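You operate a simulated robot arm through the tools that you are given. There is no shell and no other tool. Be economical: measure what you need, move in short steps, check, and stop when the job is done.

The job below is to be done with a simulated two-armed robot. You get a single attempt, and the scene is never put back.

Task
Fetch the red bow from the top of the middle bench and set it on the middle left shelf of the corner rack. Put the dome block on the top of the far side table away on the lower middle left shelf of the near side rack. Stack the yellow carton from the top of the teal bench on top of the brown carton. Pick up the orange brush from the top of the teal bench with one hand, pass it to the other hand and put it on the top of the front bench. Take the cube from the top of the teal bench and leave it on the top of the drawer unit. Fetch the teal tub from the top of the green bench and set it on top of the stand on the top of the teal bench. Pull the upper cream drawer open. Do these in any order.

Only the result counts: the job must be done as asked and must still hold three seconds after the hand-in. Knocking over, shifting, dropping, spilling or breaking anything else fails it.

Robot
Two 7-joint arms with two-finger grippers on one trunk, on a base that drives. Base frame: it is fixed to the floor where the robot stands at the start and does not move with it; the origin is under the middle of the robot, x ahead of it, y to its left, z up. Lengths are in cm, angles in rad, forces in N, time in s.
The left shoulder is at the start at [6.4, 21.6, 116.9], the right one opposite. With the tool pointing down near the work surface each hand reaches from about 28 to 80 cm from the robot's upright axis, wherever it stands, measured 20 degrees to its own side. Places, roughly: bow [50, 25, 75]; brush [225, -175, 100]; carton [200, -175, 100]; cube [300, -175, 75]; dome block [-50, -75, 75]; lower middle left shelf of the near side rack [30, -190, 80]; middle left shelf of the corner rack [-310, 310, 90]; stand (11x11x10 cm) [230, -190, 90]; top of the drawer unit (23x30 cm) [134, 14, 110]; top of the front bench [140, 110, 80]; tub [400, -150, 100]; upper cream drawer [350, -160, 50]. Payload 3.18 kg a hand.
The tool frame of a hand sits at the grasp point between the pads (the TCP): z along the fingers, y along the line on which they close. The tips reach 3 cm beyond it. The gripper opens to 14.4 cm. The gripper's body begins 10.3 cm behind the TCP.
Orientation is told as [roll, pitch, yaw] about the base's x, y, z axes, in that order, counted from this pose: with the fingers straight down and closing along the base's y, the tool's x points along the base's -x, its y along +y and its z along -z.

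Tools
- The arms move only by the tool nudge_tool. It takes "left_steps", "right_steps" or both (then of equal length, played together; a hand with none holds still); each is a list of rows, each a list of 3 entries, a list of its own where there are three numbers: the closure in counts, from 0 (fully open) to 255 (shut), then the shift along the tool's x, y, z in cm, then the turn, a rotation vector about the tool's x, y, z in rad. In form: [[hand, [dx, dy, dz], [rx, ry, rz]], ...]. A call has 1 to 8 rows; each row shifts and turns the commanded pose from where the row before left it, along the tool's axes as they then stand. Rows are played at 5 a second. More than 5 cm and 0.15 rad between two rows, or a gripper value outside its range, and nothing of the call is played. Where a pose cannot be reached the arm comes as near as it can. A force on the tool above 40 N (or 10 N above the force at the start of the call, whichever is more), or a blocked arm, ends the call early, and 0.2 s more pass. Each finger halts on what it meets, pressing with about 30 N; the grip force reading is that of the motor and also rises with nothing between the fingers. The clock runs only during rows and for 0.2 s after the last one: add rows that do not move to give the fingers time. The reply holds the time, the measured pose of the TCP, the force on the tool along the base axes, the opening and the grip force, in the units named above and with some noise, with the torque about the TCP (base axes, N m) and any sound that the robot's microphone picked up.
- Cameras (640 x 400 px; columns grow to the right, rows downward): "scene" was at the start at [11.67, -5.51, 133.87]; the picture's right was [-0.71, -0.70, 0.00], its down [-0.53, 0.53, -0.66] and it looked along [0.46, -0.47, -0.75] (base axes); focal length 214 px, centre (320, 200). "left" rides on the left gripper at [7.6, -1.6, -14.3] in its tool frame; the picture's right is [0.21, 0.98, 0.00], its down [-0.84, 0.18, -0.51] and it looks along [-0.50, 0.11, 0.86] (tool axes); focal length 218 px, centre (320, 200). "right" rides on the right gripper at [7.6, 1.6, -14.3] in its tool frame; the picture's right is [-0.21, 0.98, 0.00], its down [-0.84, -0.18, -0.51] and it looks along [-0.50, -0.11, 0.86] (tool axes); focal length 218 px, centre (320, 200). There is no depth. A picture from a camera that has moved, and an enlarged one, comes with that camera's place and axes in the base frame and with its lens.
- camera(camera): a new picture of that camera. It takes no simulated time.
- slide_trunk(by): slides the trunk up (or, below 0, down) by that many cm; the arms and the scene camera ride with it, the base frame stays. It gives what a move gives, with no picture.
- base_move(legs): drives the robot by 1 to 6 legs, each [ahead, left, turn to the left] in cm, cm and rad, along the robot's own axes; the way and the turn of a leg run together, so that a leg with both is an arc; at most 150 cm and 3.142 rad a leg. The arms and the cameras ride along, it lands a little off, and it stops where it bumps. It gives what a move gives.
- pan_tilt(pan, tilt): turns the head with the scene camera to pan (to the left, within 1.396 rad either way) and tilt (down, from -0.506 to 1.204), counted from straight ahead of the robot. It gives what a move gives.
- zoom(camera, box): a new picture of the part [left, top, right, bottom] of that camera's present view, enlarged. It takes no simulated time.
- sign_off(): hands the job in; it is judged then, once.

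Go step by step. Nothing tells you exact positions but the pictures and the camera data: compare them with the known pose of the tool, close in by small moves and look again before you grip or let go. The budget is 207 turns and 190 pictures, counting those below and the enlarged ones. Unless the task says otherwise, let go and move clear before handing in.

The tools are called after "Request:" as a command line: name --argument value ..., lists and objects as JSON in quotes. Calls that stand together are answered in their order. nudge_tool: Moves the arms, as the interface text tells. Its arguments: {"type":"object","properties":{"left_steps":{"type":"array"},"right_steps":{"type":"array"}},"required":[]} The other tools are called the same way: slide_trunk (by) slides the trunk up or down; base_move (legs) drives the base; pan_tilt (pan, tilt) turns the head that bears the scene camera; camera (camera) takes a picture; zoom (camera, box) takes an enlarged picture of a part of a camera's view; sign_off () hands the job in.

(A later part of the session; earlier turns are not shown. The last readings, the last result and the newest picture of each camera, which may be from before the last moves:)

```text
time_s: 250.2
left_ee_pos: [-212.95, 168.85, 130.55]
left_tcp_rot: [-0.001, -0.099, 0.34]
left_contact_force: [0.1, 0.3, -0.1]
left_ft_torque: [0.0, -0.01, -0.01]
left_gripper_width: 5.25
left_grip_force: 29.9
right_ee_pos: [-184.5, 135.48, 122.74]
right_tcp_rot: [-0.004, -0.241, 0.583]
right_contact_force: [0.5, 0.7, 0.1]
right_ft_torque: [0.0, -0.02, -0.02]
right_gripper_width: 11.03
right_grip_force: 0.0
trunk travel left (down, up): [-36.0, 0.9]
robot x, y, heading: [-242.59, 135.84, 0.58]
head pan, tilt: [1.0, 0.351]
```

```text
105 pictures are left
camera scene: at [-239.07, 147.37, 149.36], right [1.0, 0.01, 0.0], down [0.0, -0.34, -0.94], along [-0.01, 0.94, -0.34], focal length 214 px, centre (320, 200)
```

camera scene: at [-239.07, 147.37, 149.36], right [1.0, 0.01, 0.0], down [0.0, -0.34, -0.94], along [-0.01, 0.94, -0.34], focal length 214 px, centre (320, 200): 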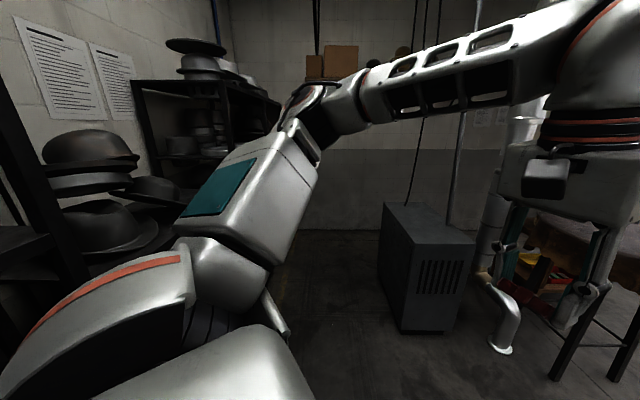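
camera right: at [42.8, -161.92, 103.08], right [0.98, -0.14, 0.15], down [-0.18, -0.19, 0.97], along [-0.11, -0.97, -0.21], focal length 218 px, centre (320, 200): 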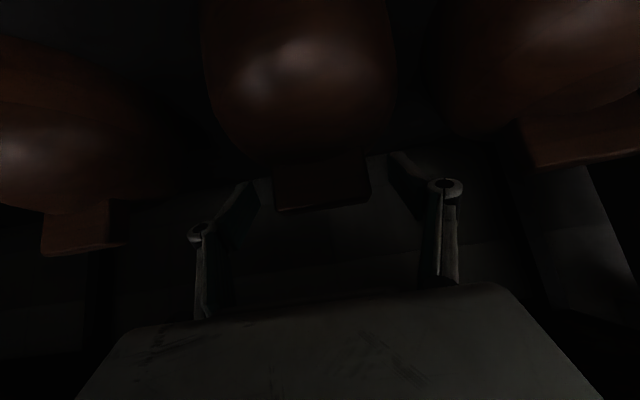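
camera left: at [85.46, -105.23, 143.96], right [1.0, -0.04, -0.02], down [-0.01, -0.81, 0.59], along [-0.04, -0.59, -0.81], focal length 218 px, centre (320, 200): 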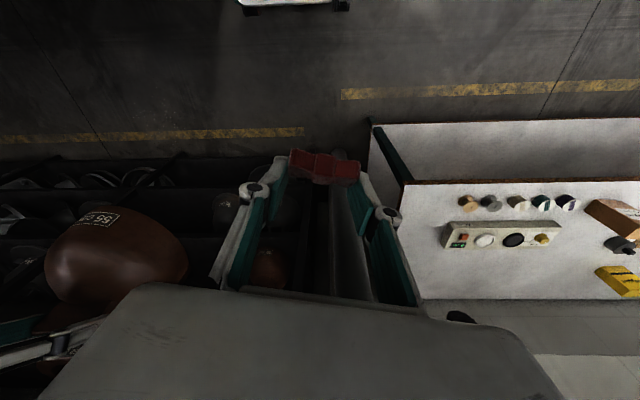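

The corner rack stands in the northwest corner, facing +x. I drive to about [-222,215] and turn to face it.

Request:
base_move --legs '[[60, 55, 0], [0, 0, 2.55]]'

Request:
pan_tilt --pan -0.5 --tilt 0.5

Request:
camera --camera "scene"

Request:
pan_tilt --pan -1.0 --tilt 0.5

Request:
camera --camera "scene"

```text
time_s: 261.5
left_ee_pos: [-265.28, 202.04, 130.47]
left_tcp_rot: [-0.004, -0.098, 2.915]
left_contact_force: [-0.1, -0.3, -0.9]
left_ft_torque: [-0.02, 0.0, 0.02]
left_gripper_width: 5.27
left_grip_force: 29.8
right_ee_pos: [-271.39, 245.56, 122.75]
right_tcp_rot: [-0.004, -0.241, -3.124]
right_contact_force: [-0.6, -1.0, 0.6]
right_ft_torque: [-0.02, -0.02, 0.0]
right_gripper_width: 10.99
right_grip_force: 0.1
trunk travel left (down, up): [-36.0, 0.9]
robot x, y, heading: [-222.6, 214.21, -3.121]
head pan, tilt: [1.0, 0.351]
```

```text
time_s: 263.1
left_ee_pos: [-265.36, 201.98, 130.47]
left_tcp_rot: [-0.002, -0.1, 2.914]
left_contact_force: [0.5, -0.1, -1.2]
left_ft_torque: [0.02, 0.01, -0.01]
left_gripper_width: 5.23
left_grip_force: 30.1
right_ee_pos: [-271.5, 245.47, 122.81]
right_tcp_rot: [-0.003, -0.241, -3.123]
right_contact_force: [-0.2, 0.5, -0.3]
right_ft_torque: [0.03, 0.03, 0.01]
right_gripper_width: 11.01
right_grip_force: 0.1
trunk travel left (down, up): [-36.0, 0.9]
robot x, y, heading: [-222.96, 214.34, -3.12]
head pan, tilt: [-0.499, 0.499]
```

```text
104 pictures are left
camera scene: at [-234.87, 218.43, 148.0], right [0.46, 0.89, 0.0], down [0.42, -0.22, -0.88], along [-0.78, 0.41, -0.48], focal length 214 px, centre (320, 200)
```

scene: 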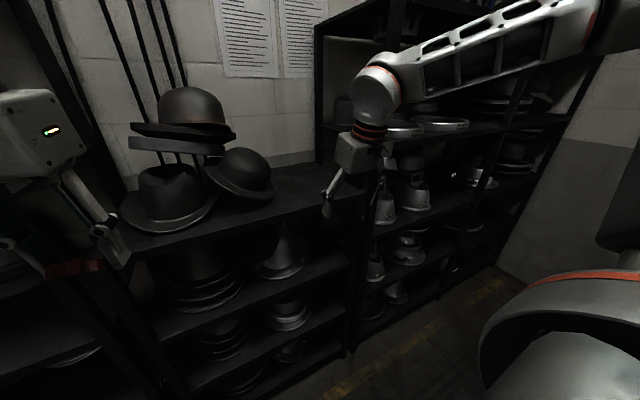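

```text
time_s: 264.1
left_ee_pos: [-265.15, 202.11, 130.53]
left_tcp_rot: [-0.003, -0.098, 2.914]
left_contact_force: [-0.3, 1.0, 0.0]
left_ft_torque: [0.02, 0.01, -0.01]
left_gripper_width: 5.25
left_grip_force: 30.2
right_ee_pos: [-271.42, 245.41, 122.83]
right_tcp_rot: [-0.004, -0.243, -3.123]
right_contact_force: [-0.3, -0.3, 0.5]
right_ft_torque: [0.0, 0.02, 0.01]
right_gripper_width: 11.01
right_grip_force: 0.1
trunk travel left (down, up): [-36.0, 0.9]
robot x, y, heading: [-222.94, 214.17, -3.125]
head pan, tilt: [-1.0, 0.499]
```

```text
103 pictures are left
camera scene: at [-231.87, 221.79, 148.0], right [0.83, 0.56, 0.0], down [0.27, -0.4, -0.88], along [-0.49, 0.73, -0.48], focal length 214 px, centre (320, 200)
```

scene: 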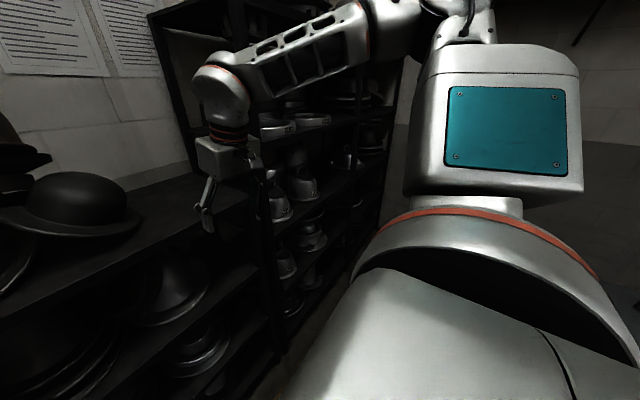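

The tall corner rack starts at y≈269, front x≈-291. I strafe north to y≈300 to stand before its left column.

Request:
base_move --legs '[[0, -88, -0.02]]'

Request:
pan_tilt --pan 0.1 --tilt 0.55

Request:
camera --camera "scene"

```text
time_s: 272.2
left_ee_pos: [-266.03, 291.68, 130.49]
left_tcp_rot: [-0.004, -0.098, 2.892]
left_contact_force: [-0.3, -0.4, 0.1]
left_ft_torque: [0.02, -0.02, 0.03]
left_gripper_width: 5.23
left_grip_force: 30.3
right_ee_pos: [-271.29, 335.12, 122.78]
right_tcp_rot: [-0.006, -0.242, 3.136]
right_contact_force: [0.1, 0.3, -0.4]
right_ft_torque: [-0.01, 0.01, 0.01]
right_gripper_width: 11.03
right_grip_force: 0.0
trunk travel left (down, up): [-36.0, 0.9]
robot x, y, heading: [-223.19, 302.5, 3.132]
head pan, tilt: [-1.0, 0.499]
```

```text
time_s: 273.5
left_ee_pos: [-266.19, 291.62, 130.53]
left_tcp_rot: [-0.002, -0.1, 2.891]
left_contact_force: [-0.2, 0.0, 0.0]
left_ft_torque: [0.0, -0.01, 0.02]
left_gripper_width: 5.27
left_grip_force: 29.8
right_ee_pos: [-271.27, 335.06, 122.71]
right_tcp_rot: [-0.003, -0.241, 3.137]
right_contact_force: [-0.1, 0.4, -0.7]
right_ft_torque: [0.01, 0.02, -0.02]
right_gripper_width: 11.0
right_grip_force: 0.0
trunk travel left (down, up): [-36.0, 0.9]
robot x, y, heading: [-223.27, 302.64, 3.133]
head pan, tilt: [0.099, 0.55]
```

```text
102 pictures are left
camera scene: at [-236.31, 302.06, 147.54], right [-0.09, 1.0, 0.0], down [0.52, 0.05, -0.85], along [-0.85, -0.08, -0.52], focal length 214 px, centre (320, 200)
```

scene: 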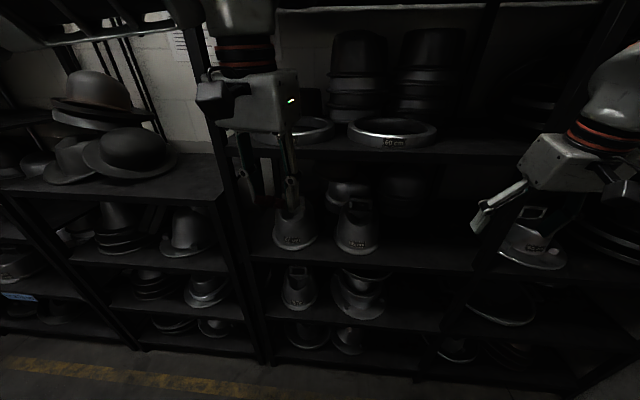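

The middle-left shelf (z≈86) has metal bells at left and a free place near y≈338. I strafe there, lower the trunk and tilt the left hand back to the pick angle.

Request:
base_move --legs '[[0, -41, 0]]'

Request:
slide_trunk --by -18

Request:
nudge_tool --left_steps '[[255, [0, 0, 0], [0, -0.13, 0]], [255, [0, 0, 0], [0, -0.13, 0]], [255, [0, 0, 0], [0, -0.13, 0]], [255, [0, 0, 0], [0, -0.13, 0]], [255, [0, 0, 0], [0, -0.13, 0]]]'

Request:
camera --camera "left"

Request:
camera --camera "scene"

```text
time_s: 277.7
left_ee_pos: [-265.82, 332.52, 130.45]
left_tcp_rot: [-0.004, -0.1, 2.892]
left_contact_force: [0.8, 0.0, -0.2]
left_ft_torque: [0.01, 0.02, -0.01]
left_gripper_width: 5.25
left_grip_force: 29.7
right_ee_pos: [-270.95, 376.06, 122.78]
right_tcp_rot: [-0.005, -0.24, 3.136]
right_contact_force: [-0.3, 0.6, -0.1]
right_ft_torque: [-0.01, 0.0, -0.02]
right_gripper_width: 11.02
right_grip_force: 0.0
trunk travel left (down, up): [-36.0, 0.9]
robot x, y, heading: [-223.39, 343.95, 3.134]
head pan, tilt: [0.099, 0.55]
```

```text
time_s: 279.7
left_ee_pos: [-265.78, 332.54, 112.61]
left_tcp_rot: [-0.001, -0.102, 2.892]
left_contact_force: [0.2, -0.6, -1.1]
left_ft_torque: [0.03, 0.03, -0.01]
left_gripper_width: 5.27
left_grip_force: 30.1
right_ee_pos: [-270.92, 376.05, 104.87]
right_tcp_rot: [-0.005, -0.243, 3.138]
right_contact_force: [-0.3, -0.9, 0.2]
right_ft_torque: [-0.01, 0.03, 0.02]
right_gripper_width: 11.02
right_grip_force: 0.1
trunk travel left (down, up): [-18.0, 18.9]
robot x, y, heading: [-223.09, 343.93, 3.139]
head pan, tilt: [0.099, 0.55]
```

```text
time_s: 280.9
left_ee_pos: [-265.81, 332.58, 112.55]
left_tcp_rot: [-0.004, -0.754, 2.895]
left_contact_force: [-0.1, 0.1, -0.2]
left_ft_torque: [0.02, -0.01, 0.01]
left_gripper_width: 5.25
left_grip_force: 30.1
right_ee_pos: [-271.04, 375.99, 104.84]
right_tcp_rot: [-0.004, -0.241, 3.135]
right_contact_force: [-0.3, -0.2, -1.1]
right_ft_torque: [0.01, 0.07, 0.01]
right_gripper_width: 11.03
right_grip_force: 0.1
trunk travel left (down, up): [-18.0, 18.9]
robot x, y, heading: [-223.03, 343.49, 3.139]
head pan, tilt: [0.099, 0.55]
```

```text
101 pictures are left
camera left: at [-250.65, 330.33, 117.74], right [-0.09, -0.98, -0.15], down [-0.31, -0.11, 0.95], along [-0.95, 0.13, -0.29], focal length 218 px, centre (320, 200)
```

left: 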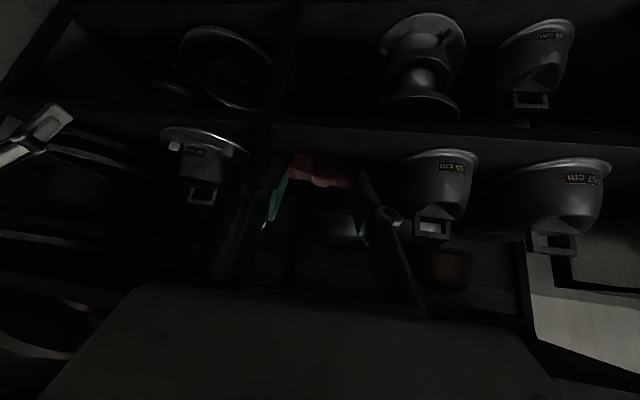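

```text
100 pictures are left
camera scene: at [-243.37, 343.01, 129.06], right [-0.09, 1.0, 0.0], down [0.52, 0.05, -0.85], along [-0.85, -0.08, -0.52], focal length 214 px, centre (320, 200)
```

scene: 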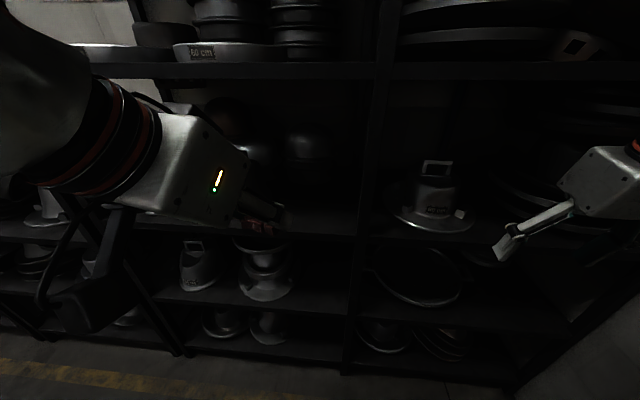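

Free spot between the bell (y≈311) and the mid post (y≈350) is at y≈333, matching the hand. I drive 10 cm closer and reach in and down to just above the shelf.

Request:
base_move --legs '[[10, 0, 0]]'

Request:
nudge_tool --left_steps '[[255, [-0.43, 0.8, 4.2], [0, 0, 0]], [255, [-0.43, 0.8, 4.2], [0, 0, 0]], [255, [-0.43, 0.8, 4.2], [0, 0, 0]], [255, [-0.43, 0.8, 4.2], [0, 0, 0]], [255, [-0.43, 0.8, 4.2], [0, 0, 0]], [255, [-0.43, 0.8, 4.2], [0, 0, 0]]]'

Request:
camera --camera "left"

Request:
camera --camera "scene"

```text
time_s: 282.0
left_ee_pos: [-275.8, 332.55, 112.35]
left_tcp_rot: [-0.003, -0.75, 2.892]
left_contact_force: [-0.8, -0.3, -0.4]
left_ft_torque: [-0.03, 0.0, -0.03]
left_gripper_width: 5.27
left_grip_force: 29.6
right_ee_pos: [-281.02, 376.12, 104.72]
right_tcp_rot: [-0.006, -0.241, 3.138]
right_contact_force: [-1.2, 1.3, 0.5]
right_ft_torque: [0.03, -0.04, 0.02]
right_gripper_width: 10.97
right_grip_force: 0.1
trunk travel left (down, up): [-18.0, 18.9]
robot x, y, heading: [-233.17, 343.62, 3.134]
head pan, tilt: [0.099, 0.55]
```

```text
time_s: 283.4
left_ee_pos: [-295.59, 332.72, 95.76]
left_tcp_rot: [-0.005, -0.748, 2.894]
left_contact_force: [-0.3, 0.0, 0.3]
left_ft_torque: [-0.04, 0.02, 0.0]
left_gripper_width: 5.25
left_grip_force: 29.4
right_ee_pos: [-281.12, 376.25, 104.79]
right_tcp_rot: [-0.006, -0.239, 3.136]
right_contact_force: [-0.8, -0.4, -0.1]
right_ft_torque: [0.02, -0.02, 0.0]
right_gripper_width: 11.0
right_grip_force: 0.1
trunk travel left (down, up): [-18.0, 18.9]
robot x, y, heading: [-233.14, 343.73, 3.137]
head pan, tilt: [0.099, 0.55]
```

```text
99 pictures are left
camera left: at [-280.42, 330.56, 100.94], right [-0.09, -0.99, -0.14], down [-0.31, -0.11, 0.94], along [-0.95, 0.13, -0.29], focal length 218 px, centre (320, 200)
```

left: 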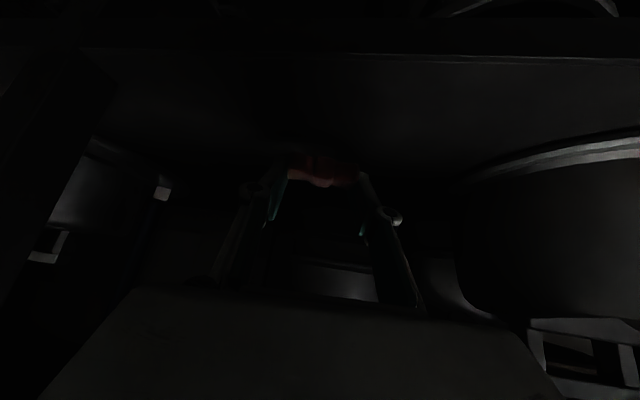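

```text
98 pictures are left
camera scene: at [-253.42, 343.08, 129.01], right [-0.09, 1.0, 0.0], down [0.52, 0.05, -0.85], along [-0.85, -0.08, -0.52], focal length 214 px, centre (320, 200)
```

scene: 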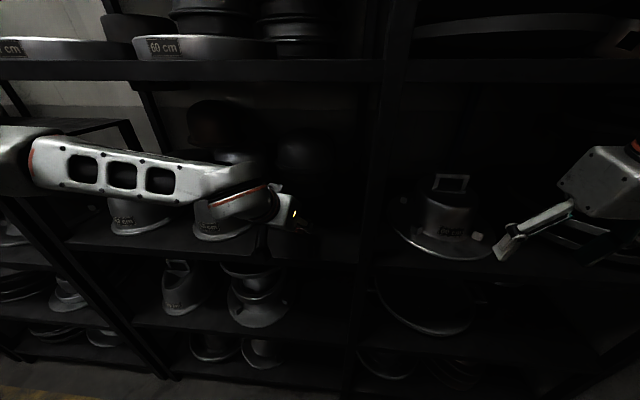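

Position is good. I move 3 cm further in and lower stepwise until contact.

Request:
nudge_tool --left_steps '[[255, [-2.1, 0.7, 2.0], [0, 0, 0]], [255, [1.36, 0, 1.46], [0, 0, 0]], [255, [1.36, 0, 1.46], [0, 0, 0]], [255, [0.4, 0, 0.44], [0, 0, 0]], [255, [0.4, 0, 0.44], [0, 0, 0]], [255, [0, 0, 0], [0, 0, 0]]]'

Request:
camera --camera "left"

```text
time_s: 284.4
left_ee_pos: [-298.82, 332.92, 92.93]
left_tcp_rot: [-0.003, -0.781, 2.892]
left_contact_force: [10.0, -2.8, 23.6]
left_ft_torque: [-0.62, 0.16, 0.41]
left_gripper_width: 5.25
left_grip_force: 29.5
right_ee_pos: [-280.83, 376.01, 104.79]
right_tcp_rot: [-0.003, -0.243, 3.133]
right_contact_force: [0.1, 0.3, 0.7]
right_ft_torque: [-0.02, -0.01, -0.02]
right_gripper_width: 11.02
right_grip_force: 0.2
trunk travel left (down, up): [-18.0, 18.9]
robot x, y, heading: [-232.85, 344.1, 3.138]
head pan, tilt: [0.099, 0.55]
stopped in row 4 (left hand): the force on the tool passed its limit at 46 N (the readings are from after the stop); the commanded pose is now the measured one
```

```text
97 pictures are left
camera left: at [-283.36, 330.66, 97.74], right [-0.1, -0.98, -0.15], down [-0.28, -0.12, 0.95], along [-0.95, 0.14, -0.26], focal length 218 px, centre (320, 200)
```

left: 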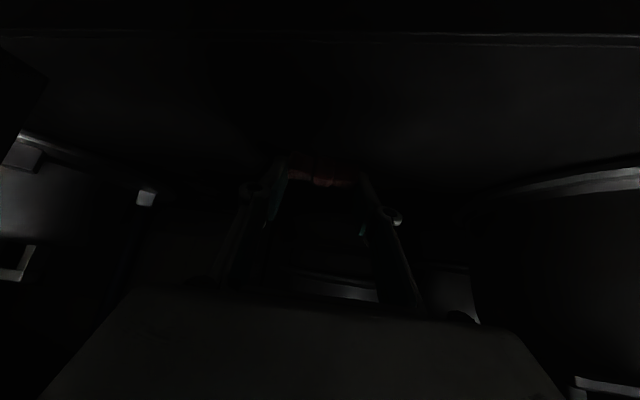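

Contact at z≈92.9, so the bow is on the shelf (z≈90). I open the fingers gently and check.

Request:
nudge_tool --left_steps '[[150, [0, 0, 0], [0, 0, 0]], [110, [0, 0, 0], [0, 0, 0]], [90, [0, 0, 0], [0, 0, 0]], [90, [0, 0, 0], [0, 0, 0]]]'

Request:
zoom --camera "left" --box '[220, 110, 420, 260]'

```text
time_s: 285.4
left_ee_pos: [-298.57, 332.83, 92.47]
left_tcp_rot: [-0.003, -0.771, 2.894]
left_contact_force: [-6.0, -0.6, 14.1]
left_ft_torque: [0.19, 0.28, 0.5]
left_gripper_width: 9.24
left_grip_force: 0.1
right_ee_pos: [-280.87, 376.03, 104.85]
right_tcp_rot: [-0.004, -0.242, 3.136]
right_contact_force: [0.2, 0.5, 0.9]
right_ft_torque: [-0.04, 0.08, 0.01]
right_gripper_width: 10.98
right_grip_force: 0.0
trunk travel left (down, up): [-18.0, 18.9]
robot x, y, heading: [-233.15, 343.66, 3.139]
head pan, tilt: [0.099, 0.55]
```

```text
2.67 times, centred on (320, 185) of left
camera zoom: at [-283.33, 330.64, 97.36], right [-0.1, -0.98, -0.15], down [-0.29, -0.11, 0.95], along [-0.95, 0.14, -0.27], focal length 582 px, centre (320, 240)
```

zoom: 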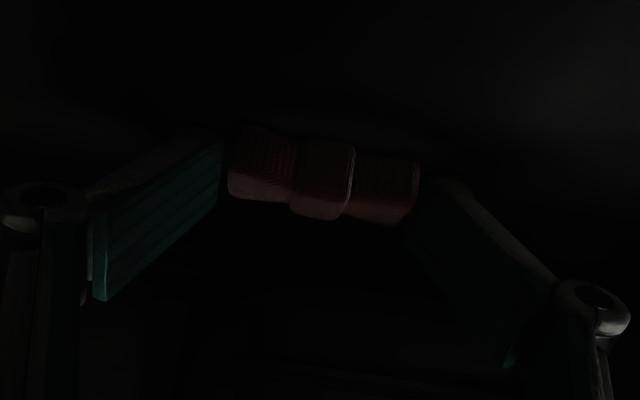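

The bow is released on the shelf. I lift slightly, withdraw straight back, and look.

Request:
nudge_tool --left_steps '[[90, [-0.35, 0, -0.37], [0, 0, 0]], [90, [2.0, 0, -2.2], [0, 0, 0]], [90, [2.0, 0, -2.2], [0, 0, 0]], [90, [1.5, 0, -3.5], [0, 0, 0]], [90, [0.5, 0, -4.2], [0, 0, 0]], [90, [0.5, 0, -4.2], [0, 0, 0]], [90, [0.5, 0, -4.2], [0, 0, 0]]]'

Request:
camera --camera "left"

```text
time_s: 287.0
left_ee_pos: [-282.42, 329.16, 103.92]
left_tcp_rot: [-0.001, -0.765, 2.892]
left_contact_force: [1.2, -0.5, 0.1]
left_ft_torque: [0.03, -0.02, 0.03]
left_gripper_width: 9.34
left_grip_force: 0.1
left hand out of reach, approached as far as the arm can: row 6, 7
right_ee_pos: [-280.89, 376.03, 104.91]
right_tcp_rot: [-0.004, -0.242, 3.137]
right_contact_force: [-0.8, 0.0, 0.3]
right_ft_torque: [-0.01, 0.04, -0.01]
right_gripper_width: 11.02
right_grip_force: 0.1
trunk travel left (down, up): [-18.0, 18.9]
robot x, y, heading: [-232.75, 343.61, 3.138]
head pan, tilt: [0.099, 0.55]
```

```text
95 pictures are left
camera left: at [-267.17, 326.84, 108.94], right [-0.1, -0.98, -0.15], down [-0.29, -0.11, 0.95], along [-0.95, 0.14, -0.28], focal length 218 px, centre (320, 200)
```

left: 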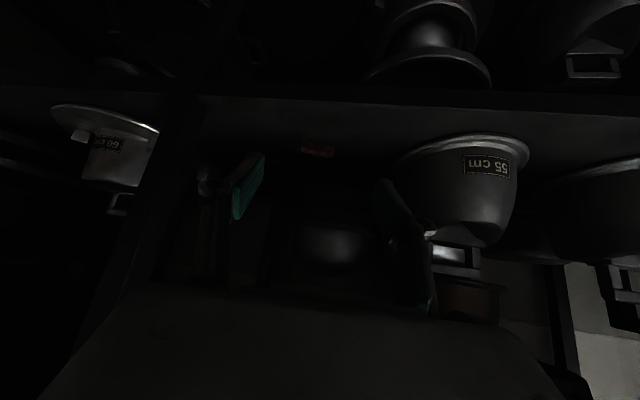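

The bow rests on the middle-left shelf. I raise the trunk and drive back the way I came.

Request:
slide_trunk --by 17

Request:
base_move --legs '[[-10, 0, 0], [0, 125, 0], [0, 0, -2.54], [-63.4, -57.2, 0]]'

Request:
nudge_tool --left_steps '[[0, [0, 0, 0], [0, 0.13, 0]], [0, [0, 0, 0], [0, 0.13, 0]], [0, [0, 0, 0], [0, 0.13, 0]], [0, [0, 0, 0], [0, 0.13, 0]], [0, [0, 0, 0], [0, 0.13, 0]]]'

```text
time_s: 288.9
left_ee_pos: [-282.56, 328.99, 120.77]
left_tcp_rot: [-0.005, -0.767, 2.893]
left_contact_force: [0.6, 0.7, -0.8]
left_ft_torque: [-0.01, 0.0, 0.0]
left_gripper_width: 9.33
left_grip_force: 0.0
right_ee_pos: [-280.93, 375.97, 121.76]
right_tcp_rot: [-0.006, -0.242, 3.136]
right_contact_force: [0.2, -0.1, 0.3]
right_ft_torque: [0.02, -0.02, 0.0]
right_gripper_width: 11.03
right_grip_force: 0.0
trunk travel left (down, up): [-35.0, 1.9]
robot x, y, heading: [-232.82, 343.89, 3.138]
head pan, tilt: [0.099, 0.55]
```

```text
time_s: 312.0
left_ee_pos: [-212.99, 175.1, 120.9]
left_tcp_rot: [-0.004, -0.767, 0.316]
left_contact_force: [0.0, -0.3, -0.3]
left_ft_torque: [0.0, 0.0, -0.03]
left_gripper_width: 9.33
left_grip_force: 0.0
right_ee_pos: [-189.05, 134.67, 121.71]
right_tcp_rot: [-0.004, -0.241, 0.561]
right_contact_force: [-0.2, -0.9, 1.3]
right_ft_torque: [0.0, 0.04, 0.01]
right_gripper_width: 11.0
right_grip_force: 0.1
trunk travel left (down, up): [-35.0, 1.9]
robot x, y, heading: [-246.86, 136.18, 0.566]
head pan, tilt: [0.099, 0.55]
```

```text
time_s: 313.2
left_ee_pos: [-212.94, 175.11, 120.76]
left_tcp_rot: [-0.004, -0.114, 0.317]
left_contact_force: [0.0, -0.1, 0.2]
left_ft_torque: [-0.02, 0.02, -0.01]
left_gripper_width: 14.4
left_grip_force: 0.0
right_ee_pos: [-189.04, 134.53, 121.75]
right_tcp_rot: [-0.005, -0.241, 0.561]
right_contact_force: [0.8, -0.2, 0.2]
right_ft_torque: [0.01, 0.02, -0.05]
right_gripper_width: 11.0
right_grip_force: 0.0
trunk travel left (down, up): [-35.0, 1.9]
robot x, y, heading: [-247.38, 136.5, 0.565]
head pan, tilt: [0.099, 0.55]
```

Retracing: south through the corridor, then turn into the aisle.

Request:
base_move --legs '[[0, 0, 0.035], [-70.6, -103.1, 0], [-70.6, -103.1, 0], [14, -9.6, 0], [0, 0, 0.96], [-13, 0, 0]]'

```text
time_s: 336.3
left_ee_pos: [-245.83, -75.95, 120.82]
left_tcp_rot: [-0.004, -0.117, 1.299]
left_contact_force: [-0.2, -0.4, -0.4]
left_ft_torque: [0.03, -0.01, 0.03]
left_gripper_width: 14.4
left_grip_force: 0.0
right_ee_pos: [-198.79, -78.61, 121.79]
right_tcp_rot: [-0.004, -0.241, 1.544]
right_contact_force: [0.3, -0.4, 0.3]
right_ft_torque: [0.01, 0.0, 0.0]
right_gripper_width: 11.01
right_grip_force: 0.0
trunk travel left (down, up): [-35.0, 1.9]
robot x, y, heading: [-232.24, -125.79, 1.541]
head pan, tilt: [0.099, 0.55]
```

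Request:
base_move --legs '[[-4, 0, 0.029], [0, -150, 0], [0, -12, 0], [8, 0, 0], [0, -150, 0], [40, 0, 0]]'

```text
time_s: 367.0
left_ee_pos: [64.91, -32.41, 120.84]
left_tcp_rot: [-0.002, -0.116, 1.323]
left_contact_force: [0.1, -0.2, -0.6]
left_ft_torque: [0.02, 0.0, 0.0]
left_gripper_width: 14.42
left_grip_force: 0.0
right_ee_pos: [111.95, -33.77, 121.73]
right_tcp_rot: [-0.007, -0.241, 1.57]
right_contact_force: [-0.6, 1.3, -0.2]
right_ft_torque: [-0.03, 0.0, 0.03]
right_gripper_width: 11.01
right_grip_force: 0.2
trunk travel left (down, up): [-35.0, 1.9]
robot x, y, heading: [79.74, -81.74, 1.565]
head pan, tilt: [0.099, 0.55]
```

Back in the open area. I go east to the teal bench, face it and inspect it.

Request:
base_move --legs '[[0, -150, 0], [0, 0, -1.57], [0, 0, -1.566]]'

Request:
pan_tilt --pan 0.0 --tilt 0.65

Request:
zoom --camera "scene" --box '[160, 120, 400, 270]'

Request:
zoom --camera "scene" --box '[360, 120, 600, 270]'

```text
time_s: 388.1
left_ee_pos: [246.71, -131.76, 120.96]
left_tcp_rot: [-0.003, -0.117, -1.815]
left_contact_force: [0.2, 1.0, -0.4]
left_ft_torque: [0.01, -0.02, 0.01]
left_gripper_width: 14.39
left_grip_force: 0.0
right_ee_pos: [199.79, -130.57, 121.71]
right_tcp_rot: [-0.004, -0.242, -1.566]
right_contact_force: [0.2, 0.4, -0.4]
right_ft_torque: [0.03, 0.01, -0.03]
right_gripper_width: 11.03
right_grip_force: 0.1
trunk travel left (down, up): [-35.0, 1.9]
robot x, y, heading: [231.68, -82.53, -1.57]
head pan, tilt: [0.099, 0.55]
```

```text
time_s: 388.7
left_ee_pos: [246.84, -131.77, 120.84]
left_tcp_rot: [-0.004, -0.116, -1.813]
left_contact_force: [0.2, 0.4, -0.1]
left_ft_torque: [-0.02, 0.0, 0.0]
left_gripper_width: 14.4
left_grip_force: 0.0
right_ee_pos: [199.72, -130.6, 121.74]
right_tcp_rot: [-0.004, -0.24, -1.566]
right_contact_force: [0.0, -0.2, -0.6]
right_ft_torque: [-0.02, -0.03, -0.02]
right_gripper_width: 11.04
right_grip_force: 0.1
trunk travel left (down, up): [-35.0, 1.9]
robot x, y, heading: [231.74, -82.86, -1.568]
head pan, tilt: [0.0, 0.649]
```

```text
2.67 times, centred on (280, 195) of scene
camera zoom: at [231.72, -94.91, 145.7], right [-1.0, 0.0, 0.0], down [0.0, 0.6, -0.8], along [0.0, -0.8, -0.6], focal length 572 px, centre (427, 213)
```

zoom: 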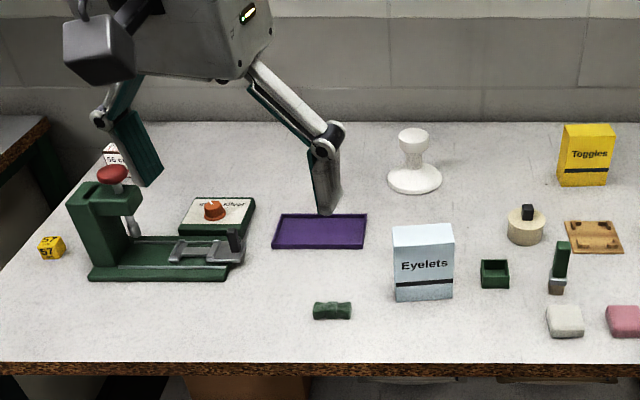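

```text
2.67 times, centred on (480, 195) of scene
camera zoom: at [231.72, -94.91, 145.7], right [-1.0, 0.0, 0.0], down [0.0, 0.6, -0.8], along [0.0, -0.8, -0.6], focal length 572 px, centre (-107, 213)
```

zoom: 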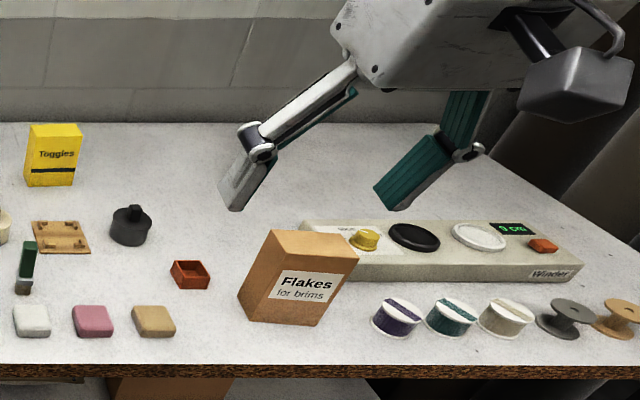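

I can see the yellow "Toggles" carton near [202,-186], the brown "Flakes" carton near [177,-153], the yellow "57" cube, the white stand and the green brush; the orange brush was hidden behind my left hand. I move closer, square both hands, and look with the right hand's camera.

Request:
base_move --legs '[[29, -23.5, 0]]'

Request:
nudge_tool --left_steps '[[0, [0, 0, 0], [0, 0.115, 0]], [0, [0, 0, 0], [0, 0, -0.125]], [0, [3, 0, 0], [0, 0, -0.12]], [0, [3, 0, 0], [0, 0, 0]], [0, [3, 0, 0], [0, 0, 0]], [0, [0, 0, 0], [0, 0, 0]]]' --right_steps '[[0, [0, 0, 0], [0, 0.12, 0]], [0, [0, 0, 0], [0, 0.12, 0]], [0, [-2, 4, 0], [0, 0, 0]], [0, [-2, 4, 0], [0, 0, 0]], [0, [-2, 4, 0], [0, 0, 0]], [0, [-2, 4, 0], [0, 0, 0]]]'

Request:
camera --camera "right"

Request:
camera --camera "scene"

```text
time_s: 391.4
left_ee_pos: [223.66, -161.07, 120.93]
left_tcp_rot: [-0.004, -0.115, -1.81]
left_contact_force: [-0.4, 0.0, -0.5]
left_ft_torque: [-0.02, -0.01, -0.03]
left_gripper_width: 14.38
left_grip_force: 0.1
right_ee_pos: [176.63, -160.23, 121.78]
right_tcp_rot: [-0.004, -0.24, -1.565]
right_contact_force: [0.4, 0.6, 0.2]
right_ft_torque: [-0.01, 0.02, -0.02]
right_gripper_width: 11.05
right_grip_force: 0.1
trunk travel left (down, up): [-35.0, 1.9]
robot x, y, heading: [208.36, -111.85, -1.565]
head pan, tilt: [0.0, 0.649]
```

```text
time_s: 392.8
left_ee_pos: [223.85, -152.02, 120.85]
left_tcp_rot: [-0.004, -0.003, -1.564]
left_contact_force: [0.7, 0.8, 0.9]
left_ft_torque: [-0.03, 0.02, -0.01]
left_gripper_width: 14.4
left_grip_force: 0.0
right_ee_pos: [188.5, -166.06, 121.85]
right_tcp_rot: [-0.003, -0.001, -1.57]
right_contact_force: [-0.4, 0.3, -0.2]
right_ft_torque: [-0.09, 0.01, -0.03]
right_gripper_width: 14.37
right_grip_force: 0.1
right hand out of reach, approached as far as the arm can: row 6
trunk travel left (down, up): [-35.0, 1.9]
robot x, y, heading: [208.51, -111.88, -1.562]
head pan, tilt: [0.0, 0.649]
```

```text
92 pictures are left
camera right: at [190.25, -158.39, 136.02], right [0.98, -0.21, 0.0], down [-0.18, -0.84, 0.51], along [-0.11, -0.5, -0.86], focal length 218 px, centre (320, 200)
```

right: 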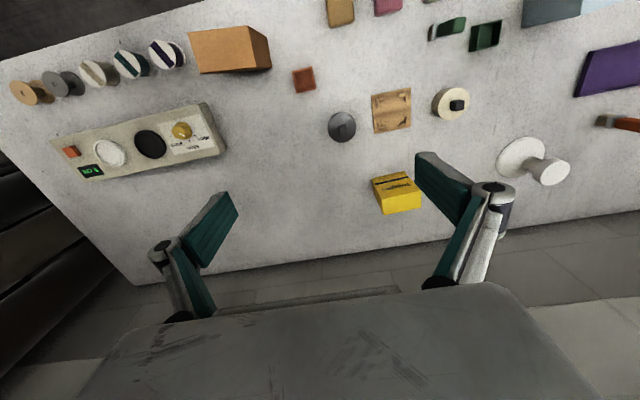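

```text
91 pictures are left
camera scene: at [208.47, -124.26, 145.71], right [-1.0, -0.01, 0.0], down [0.0, 0.6, -0.8], along [0.01, -0.8, -0.6], focal length 214 px, centre (320, 200)
```

scene: 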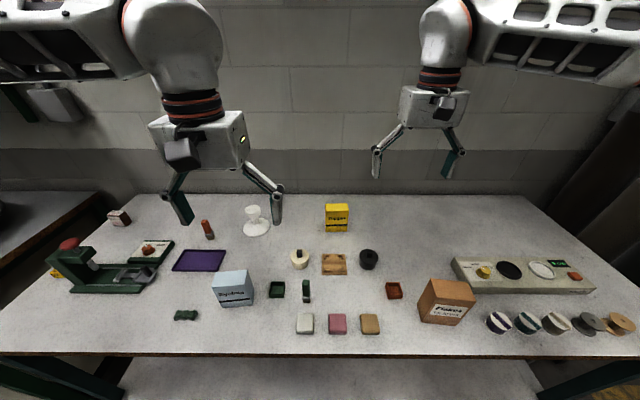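

Yellow carton top is near [202.8,-188.6,93], ~9 cm wide, standing on the bench at z≈83.5. The orange brush stands near the stand. I bring the right hand above the yellow carton.

Request:
base_move --legs '[[3, 0, 0]]'

Request:
nudge_tool --right_steps '[[0, [0, 0, 4], [0, 0, 0]], [0, [0, 0, 4], [0, 0, 0]], [0, [-3.2, 2.4, 1.5], [0, 0, 0]], [0, [-3.2, 2.4, 1.5], [0, 0, 0]], [0, [-3.2, 2.4, 1.5], [0, 0, 0]], [0, [-3.2, 2.4, 1.5], [0, 0, 0]], [0, [-3.2, 2.4, 1.5], [0, 0, 0]], [0, [-3.2, 2.4, 1.5], [0, 0, 0]]]'

Request:
camera --camera "right"

```text
time_s: 393.8
left_ee_pos: [223.96, -154.99, 120.79]
left_tcp_rot: [-0.003, 0.0, -1.569]
left_contact_force: [1.1, -0.1, -0.8]
left_ft_torque: [0.04, 0.0, 0.01]
left_gripper_width: 14.38
left_grip_force: 0.2
right_ee_pos: [188.48, -168.92, 121.67]
right_tcp_rot: [-0.002, 0.0, -1.572]
right_contact_force: [0.6, -0.6, -0.6]
right_ft_torque: [0.03, -0.01, 0.03]
right_gripper_width: 14.39
right_grip_force: 0.0
trunk travel left (down, up): [-35.0, 1.9]
robot x, y, heading: [208.84, -114.48, -1.569]
head pan, tilt: [0.0, 0.649]
stopped in leg 1: the robot was blocked; the commanded pose is now the measured one
```

```text
time_s: 395.6
left_ee_pos: [223.89, -154.87, 120.9]
left_tcp_rot: [-0.003, 0.0, -1.568]
left_contact_force: [0.6, -1.0, -1.0]
left_ft_torque: [0.0, 0.02, -0.04]
left_gripper_width: 14.41
left_grip_force: 0.0
right_ee_pos: [186.03, -172.56, 107.82]
right_tcp_rot: [-0.002, -0.002, -1.571]
right_contact_force: [0.5, -0.1, -0.1]
right_ft_torque: [-0.02, -0.01, 0.01]
right_gripper_width: 14.42
right_grip_force: 0.0
right hand out of reach, approached as far as the arm can: row 3, 4, 5, 6, 7, 8
trunk travel left (down, up): [-35.0, 1.9]
robot x, y, heading: [208.8, -114.17, -1.567]
head pan, tilt: [0.0, 0.649]
```

```text
90 pictures are left
camera right: at [187.63, -164.88, 121.95], right [0.98, -0.21, 0.0], down [-0.18, -0.84, 0.51], along [-0.11, -0.5, -0.86], focal length 218 px, centre (320, 200)
```

right: 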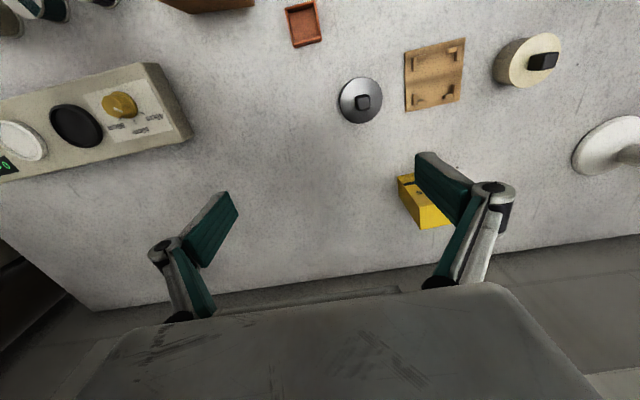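

Reach is better on the hand's own side, so I strafe the base left 21 cm (after easing off the bench) and extend again.

Request:
base_move --legs '[[-1, 0, 0], [0, 21, 0]]'

Request:
nudge_tool --right_steps '[[0, [-3.2, -0.7, 0], [0, 0, 0]], [0, [-3.2, -0.7, 0], [0, 0, 0]], [0, [-3.2, -0.7, 0], [0, 0, 0]], [0, [-3.2, -0.7, 0], [0, 0, 0]], [0, [-3.2, -0.7, 0], [0, 0, 0]]]'

Request:
camera --camera "right"

```text
time_s: 398.4
left_ee_pos: [244.94, -153.7, 120.89]
left_tcp_rot: [-0.003, -0.002, -1.568]
left_contact_force: [1.1, -0.1, 0.3]
left_ft_torque: [-0.03, 0.04, -0.03]
left_gripper_width: 14.42
left_grip_force: 0.1
right_ee_pos: [206.97, -171.58, 107.85]
right_tcp_rot: [-0.002, -0.004, -1.573]
right_contact_force: [0.4, 0.0, 0.2]
right_ft_torque: [-0.01, 0.01, -0.02]
right_gripper_width: 14.39
right_grip_force: 0.0
trunk travel left (down, up): [-35.0, 1.9]
robot x, y, heading: [229.03, -113.35, -1.565]
head pan, tilt: [0.0, 0.649]
```

```text
time_s: 399.6
left_ee_pos: [244.91, -153.75, 120.9]
left_tcp_rot: [-0.004, -0.001, -1.568]
left_contact_force: [0.8, -0.7, 0.5]
left_ft_torque: [0.01, -0.02, 0.01]
left_gripper_width: 14.39
left_grip_force: 0.0
right_ee_pos: [200.28, -177.12, 108.66]
right_tcp_rot: [-0.001, -0.009, -1.573]
right_contact_force: [0.5, -0.3, -1.6]
right_ft_torque: [-0.02, -0.01, -0.02]
right_gripper_width: 14.37
right_grip_force: 0.1
right hand out of reach, approached as far as the arm can: row 1, 2, 3, 4, 5
trunk travel left (down, up): [-35.0, 1.9]
robot x, y, heading: [229.28, -113.36, -1.569]
head pan, tilt: [0.0, 0.649]
```

```text
89 pictures are left
camera right: at [202.01, -169.32, 122.86], right [0.98, -0.21, 0.0], down [-0.18, -0.84, 0.51], along [-0.11, -0.5, -0.86], focal length 218 px, centre (320, 200)
```

right: 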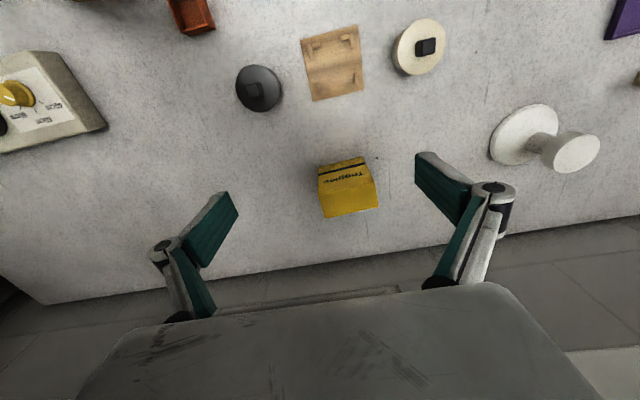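

Lower hand gives more reach; the carton top is confirmed near [203,-187.5,93]. I go down to z≈98 then forward.

Request:
nudge_tool --right_steps '[[0, [0, 0, 3.5], [0, 0, 0]], [0, [0, 1, 3.5], [0, 0, 0]], [0, [0, 1, 3], [0, 0, 0]], [0, [-2.5, 0.6, 0], [0, 0, 0]], [0, [-2.5, 0, 0], [0, 0, 0]], [0, [-2.5, 0, 0], [0, 0, 0]], [0, [-2.5, 0, 0], [0, 0, 0]]]'

```text
time_s: 401.2
left_ee_pos: [244.82, -153.81, 120.93]
left_tcp_rot: [-0.002, -0.001, -1.568]
left_contact_force: [-0.5, -0.4, 0.0]
left_ft_torque: [0.03, -0.01, -0.03]
left_gripper_width: 14.39
left_grip_force: 0.2
right_ee_pos: [196.94, -177.3, 102.9]
right_tcp_rot: [-0.001, -0.007, -1.572]
right_contact_force: [0.3, -0.3, -0.6]
right_ft_torque: [-0.02, 0.0, 0.0]
right_gripper_width: 14.42
right_grip_force: 0.0
right hand out of reach, approached as far as the arm can: row 1, 2, 3, 4, 5, 6, 7
trunk travel left (down, up): [-35.0, 1.9]
robot x, y, heading: [229.12, -112.85, -1.569]
head pan, tilt: [0.0, 0.649]
```

I'm at the arm's extension limit here, so I tilt the tool forward 0.4 rad and lower the trunk 8 cm to gain reach.

Request:
nudge_tool --right_steps '[[0, [3, 0, -3], [0, -0.1, 0]], [0, [0, 0, -3], [0, -0.1, 0]], [0, [0, 0, 0], [0, -0.1, 0]], [0, [0, 0, 0], [0, -0.1, 0]]]'

Request:
slide_trunk --by -8

Request:
nudge_tool --right_steps '[[0, [-1.8, 2, 1], [0, 0, 0]], [0, [-1.8, 2, 0.8], [0, 0, 0]], [0, [-1.8, 1, 0.8], [0, 0, 0]], [0, [-1.8, 0, 0.8], [0, 0, 0]]]'

Request:
camera --camera "right"

```text
time_s: 402.2
left_ee_pos: [244.86, -153.76, 120.86]
left_tcp_rot: [-0.006, -0.002, -1.567]
left_contact_force: [0.4, 0.4, 0.2]
left_ft_torque: [0.0, 0.02, 0.03]
left_gripper_width: 14.36
left_grip_force: 0.0
right_ee_pos: [197.13, -174.0, 108.71]
right_tcp_rot: [0.0, -0.404, -1.571]
right_contact_force: [0.1, -0.3, 0.0]
right_ft_torque: [-0.02, -0.02, 0.01]
right_gripper_width: 14.41
right_grip_force: 0.0
trunk travel left (down, up): [-35.0, 1.9]
robot x, y, heading: [229.55, -113.26, -1.567]
head pan, tilt: [0.0, 0.649]
```

```text
time_s: 403.3
left_ee_pos: [244.7, -153.61, 112.96]
left_tcp_rot: [-0.006, -0.003, -1.566]
left_contact_force: [-0.5, 0.1, 0.8]
left_ft_torque: [-0.03, 0.02, -0.01]
left_gripper_width: 14.39
left_grip_force: 0.0
right_ee_pos: [197.12, -174.01, 100.86]
right_tcp_rot: [-0.003, -0.405, -1.569]
right_contact_force: [0.7, -0.7, 0.1]
right_ft_torque: [0.02, 0.0, 0.0]
right_gripper_width: 14.41
right_grip_force: 0.0
trunk travel left (down, up): [-27.0, 9.9]
robot x, y, heading: [229.38, -113.15, -1.566]
head pan, tilt: [0.0, 0.649]
```

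```text
time_s: 404.3
left_ee_pos: [244.92, -153.75, 112.84]
left_tcp_rot: [-0.004, -0.002, -1.569]
left_contact_force: [0.4, 0.5, 0.3]
left_ft_torque: [0.04, 0.02, 0.01]
left_gripper_width: 14.38
left_grip_force: 0.2
right_ee_pos: [201.85, -182.1, 100.44]
right_tcp_rot: [-0.002, -0.405, -1.569]
right_contact_force: [0.1, 0.1, 0.9]
right_ft_torque: [0.03, -0.03, 0.01]
right_gripper_width: 14.36
right_grip_force: 0.1
trunk travel left (down, up): [-27.0, 9.9]
robot x, y, heading: [229.18, -113.22, -1.565]
head pan, tilt: [0.0, 0.649]
```

```text
88 pictures are left
camera right: at [203.65, -169.37, 110.44], right [0.98, -0.19, 0.08], down [-0.18, -0.58, 0.8], along [-0.11, -0.79, -0.6], focal length 218 px, centre (320, 200)
```

right: 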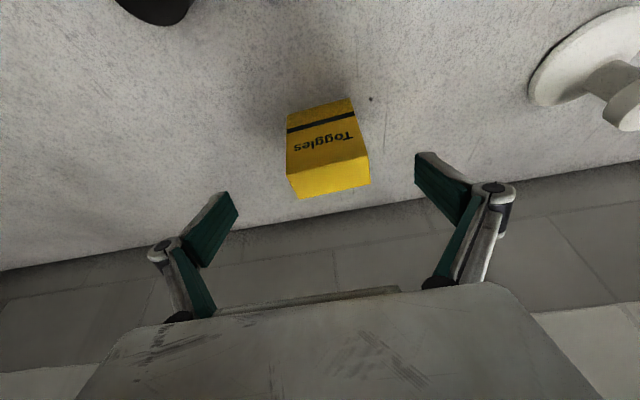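

Carton is centred at x≈202.4, y≈-188.8, 8.5 cm wide. I descend around it and close.

Request:
nudge_tool --right_steps '[[0, [-1.0, 0.55, 3], [0, 0, 0]], [0, [-0.95, 0, 3], [0, 0, 0]], [0, [0, 0, 3], [0, 0, 0]], [0, [0, 0, 2.6], [0, 0, 0]], [100, [0, 0, 0], [0, 0, 0]], [180, [0, 0, 0], [0, 0, 0]], [255, [0, 0, 0], [0, 0, 0]], [255, [0, 0, 0], [0, 0, 0]]]'

Request:
camera --camera "right"

```text
time_s: 406.1
left_ee_pos: [244.67, -153.63, 112.88]
left_tcp_rot: [-0.005, -0.002, -1.568]
left_contact_force: [-0.3, 0.2, -0.3]
left_ft_torque: [0.01, -0.02, -0.01]
left_gripper_width: 14.4
left_grip_force: 0.0
right_ee_pos: [200.24, -184.9, 92.06]
right_tcp_rot: [0.001, -0.404, -1.571]
right_contact_force: [-0.4, 0.6, 0.7]
right_ft_torque: [0.05, 0.09, 0.0]
right_gripper_width: 8.45
right_grip_force: 29.8
right hand out of reach, approached as far as the arm can: row 2, 3, 4
trunk travel left (down, up): [-27.0, 9.9]
robot x, y, heading: [229.09, -112.96, -1.571]
head pan, tilt: [0.0, 0.649]
```

```text
87 pictures are left
camera right: at [201.88, -172.28, 102.14], right [0.98, -0.19, 0.08], down [-0.18, -0.57, 0.8], along [-0.11, -0.8, -0.6], focal length 218 px, centre (320, 200)
```

right: 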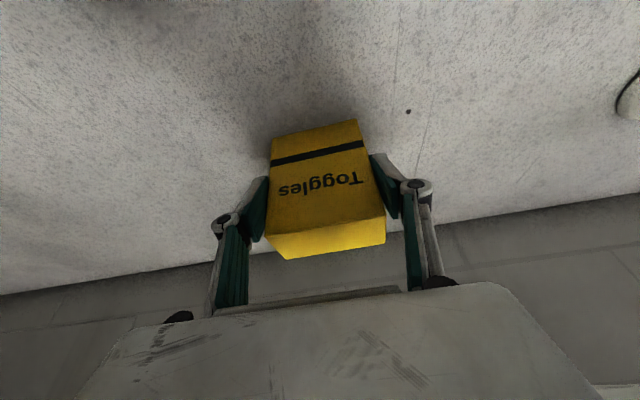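

Gripped at 8.45 cm but near the carton's front. I lift a little and check the hold.

Request:
nudge_tool --right_steps '[[255, [-0.4, 0, -0.92], [0, 0, 0]], [255, [-0.8, 0, -1.84], [0, 0, 0]], [255, [0.8, 0, -2.5], [0, 0, 0]], [255, [0.8, 0, -2.5], [0, 0, 0]]]'

Request:
camera --camera "right"

Request:
camera --camera "scene"

```text
time_s: 407.1
left_ee_pos: [244.9, -153.75, 112.85]
left_tcp_rot: [-0.003, -0.001, -1.568]
left_contact_force: [0.2, 0.4, -0.5]
left_ft_torque: [-0.03, 0.01, -0.06]
left_gripper_width: 14.41
left_grip_force: 0.1
right_ee_pos: [200.3, -181.51, 99.15]
right_tcp_rot: [-0.002, -0.404, -1.57]
right_contact_force: [0.0, 0.5, -1.3]
right_ft_torque: [0.03, 0.01, -0.03]
right_gripper_width: 8.46
right_grip_force: 30.4
trunk travel left (down, up): [-27.0, 9.9]
robot x, y, heading: [229.39, -113.3, -1.571]
head pan, tilt: [0.0, 0.649]
```

```text
86 pictures are left
camera right: at [201.96, -168.81, 109.2], right [0.98, -0.19, 0.08], down [-0.18, -0.58, 0.8], along [-0.11, -0.79, -0.6], focal length 218 px, centre (320, 200)
```

right: 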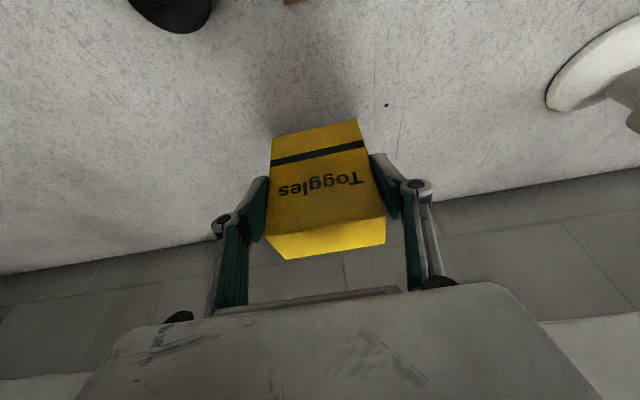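

```text
85 pictures are left
camera scene: at [229.52, -127.06, 137.6], right [-1.0, 0.0, 0.0], down [0.0, 0.6, -0.8], along [0.0, -0.8, -0.6], focal length 214 px, centre (320, 200)
```

scene: 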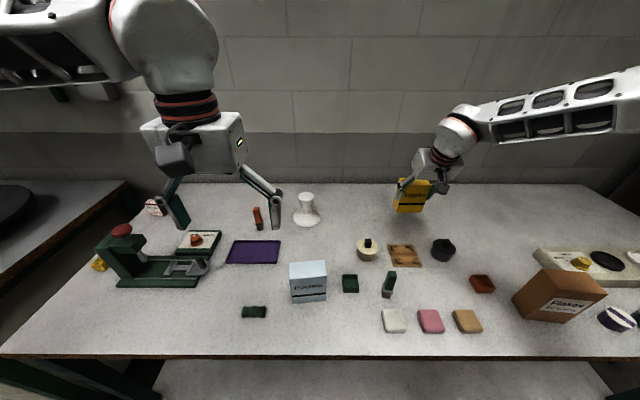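

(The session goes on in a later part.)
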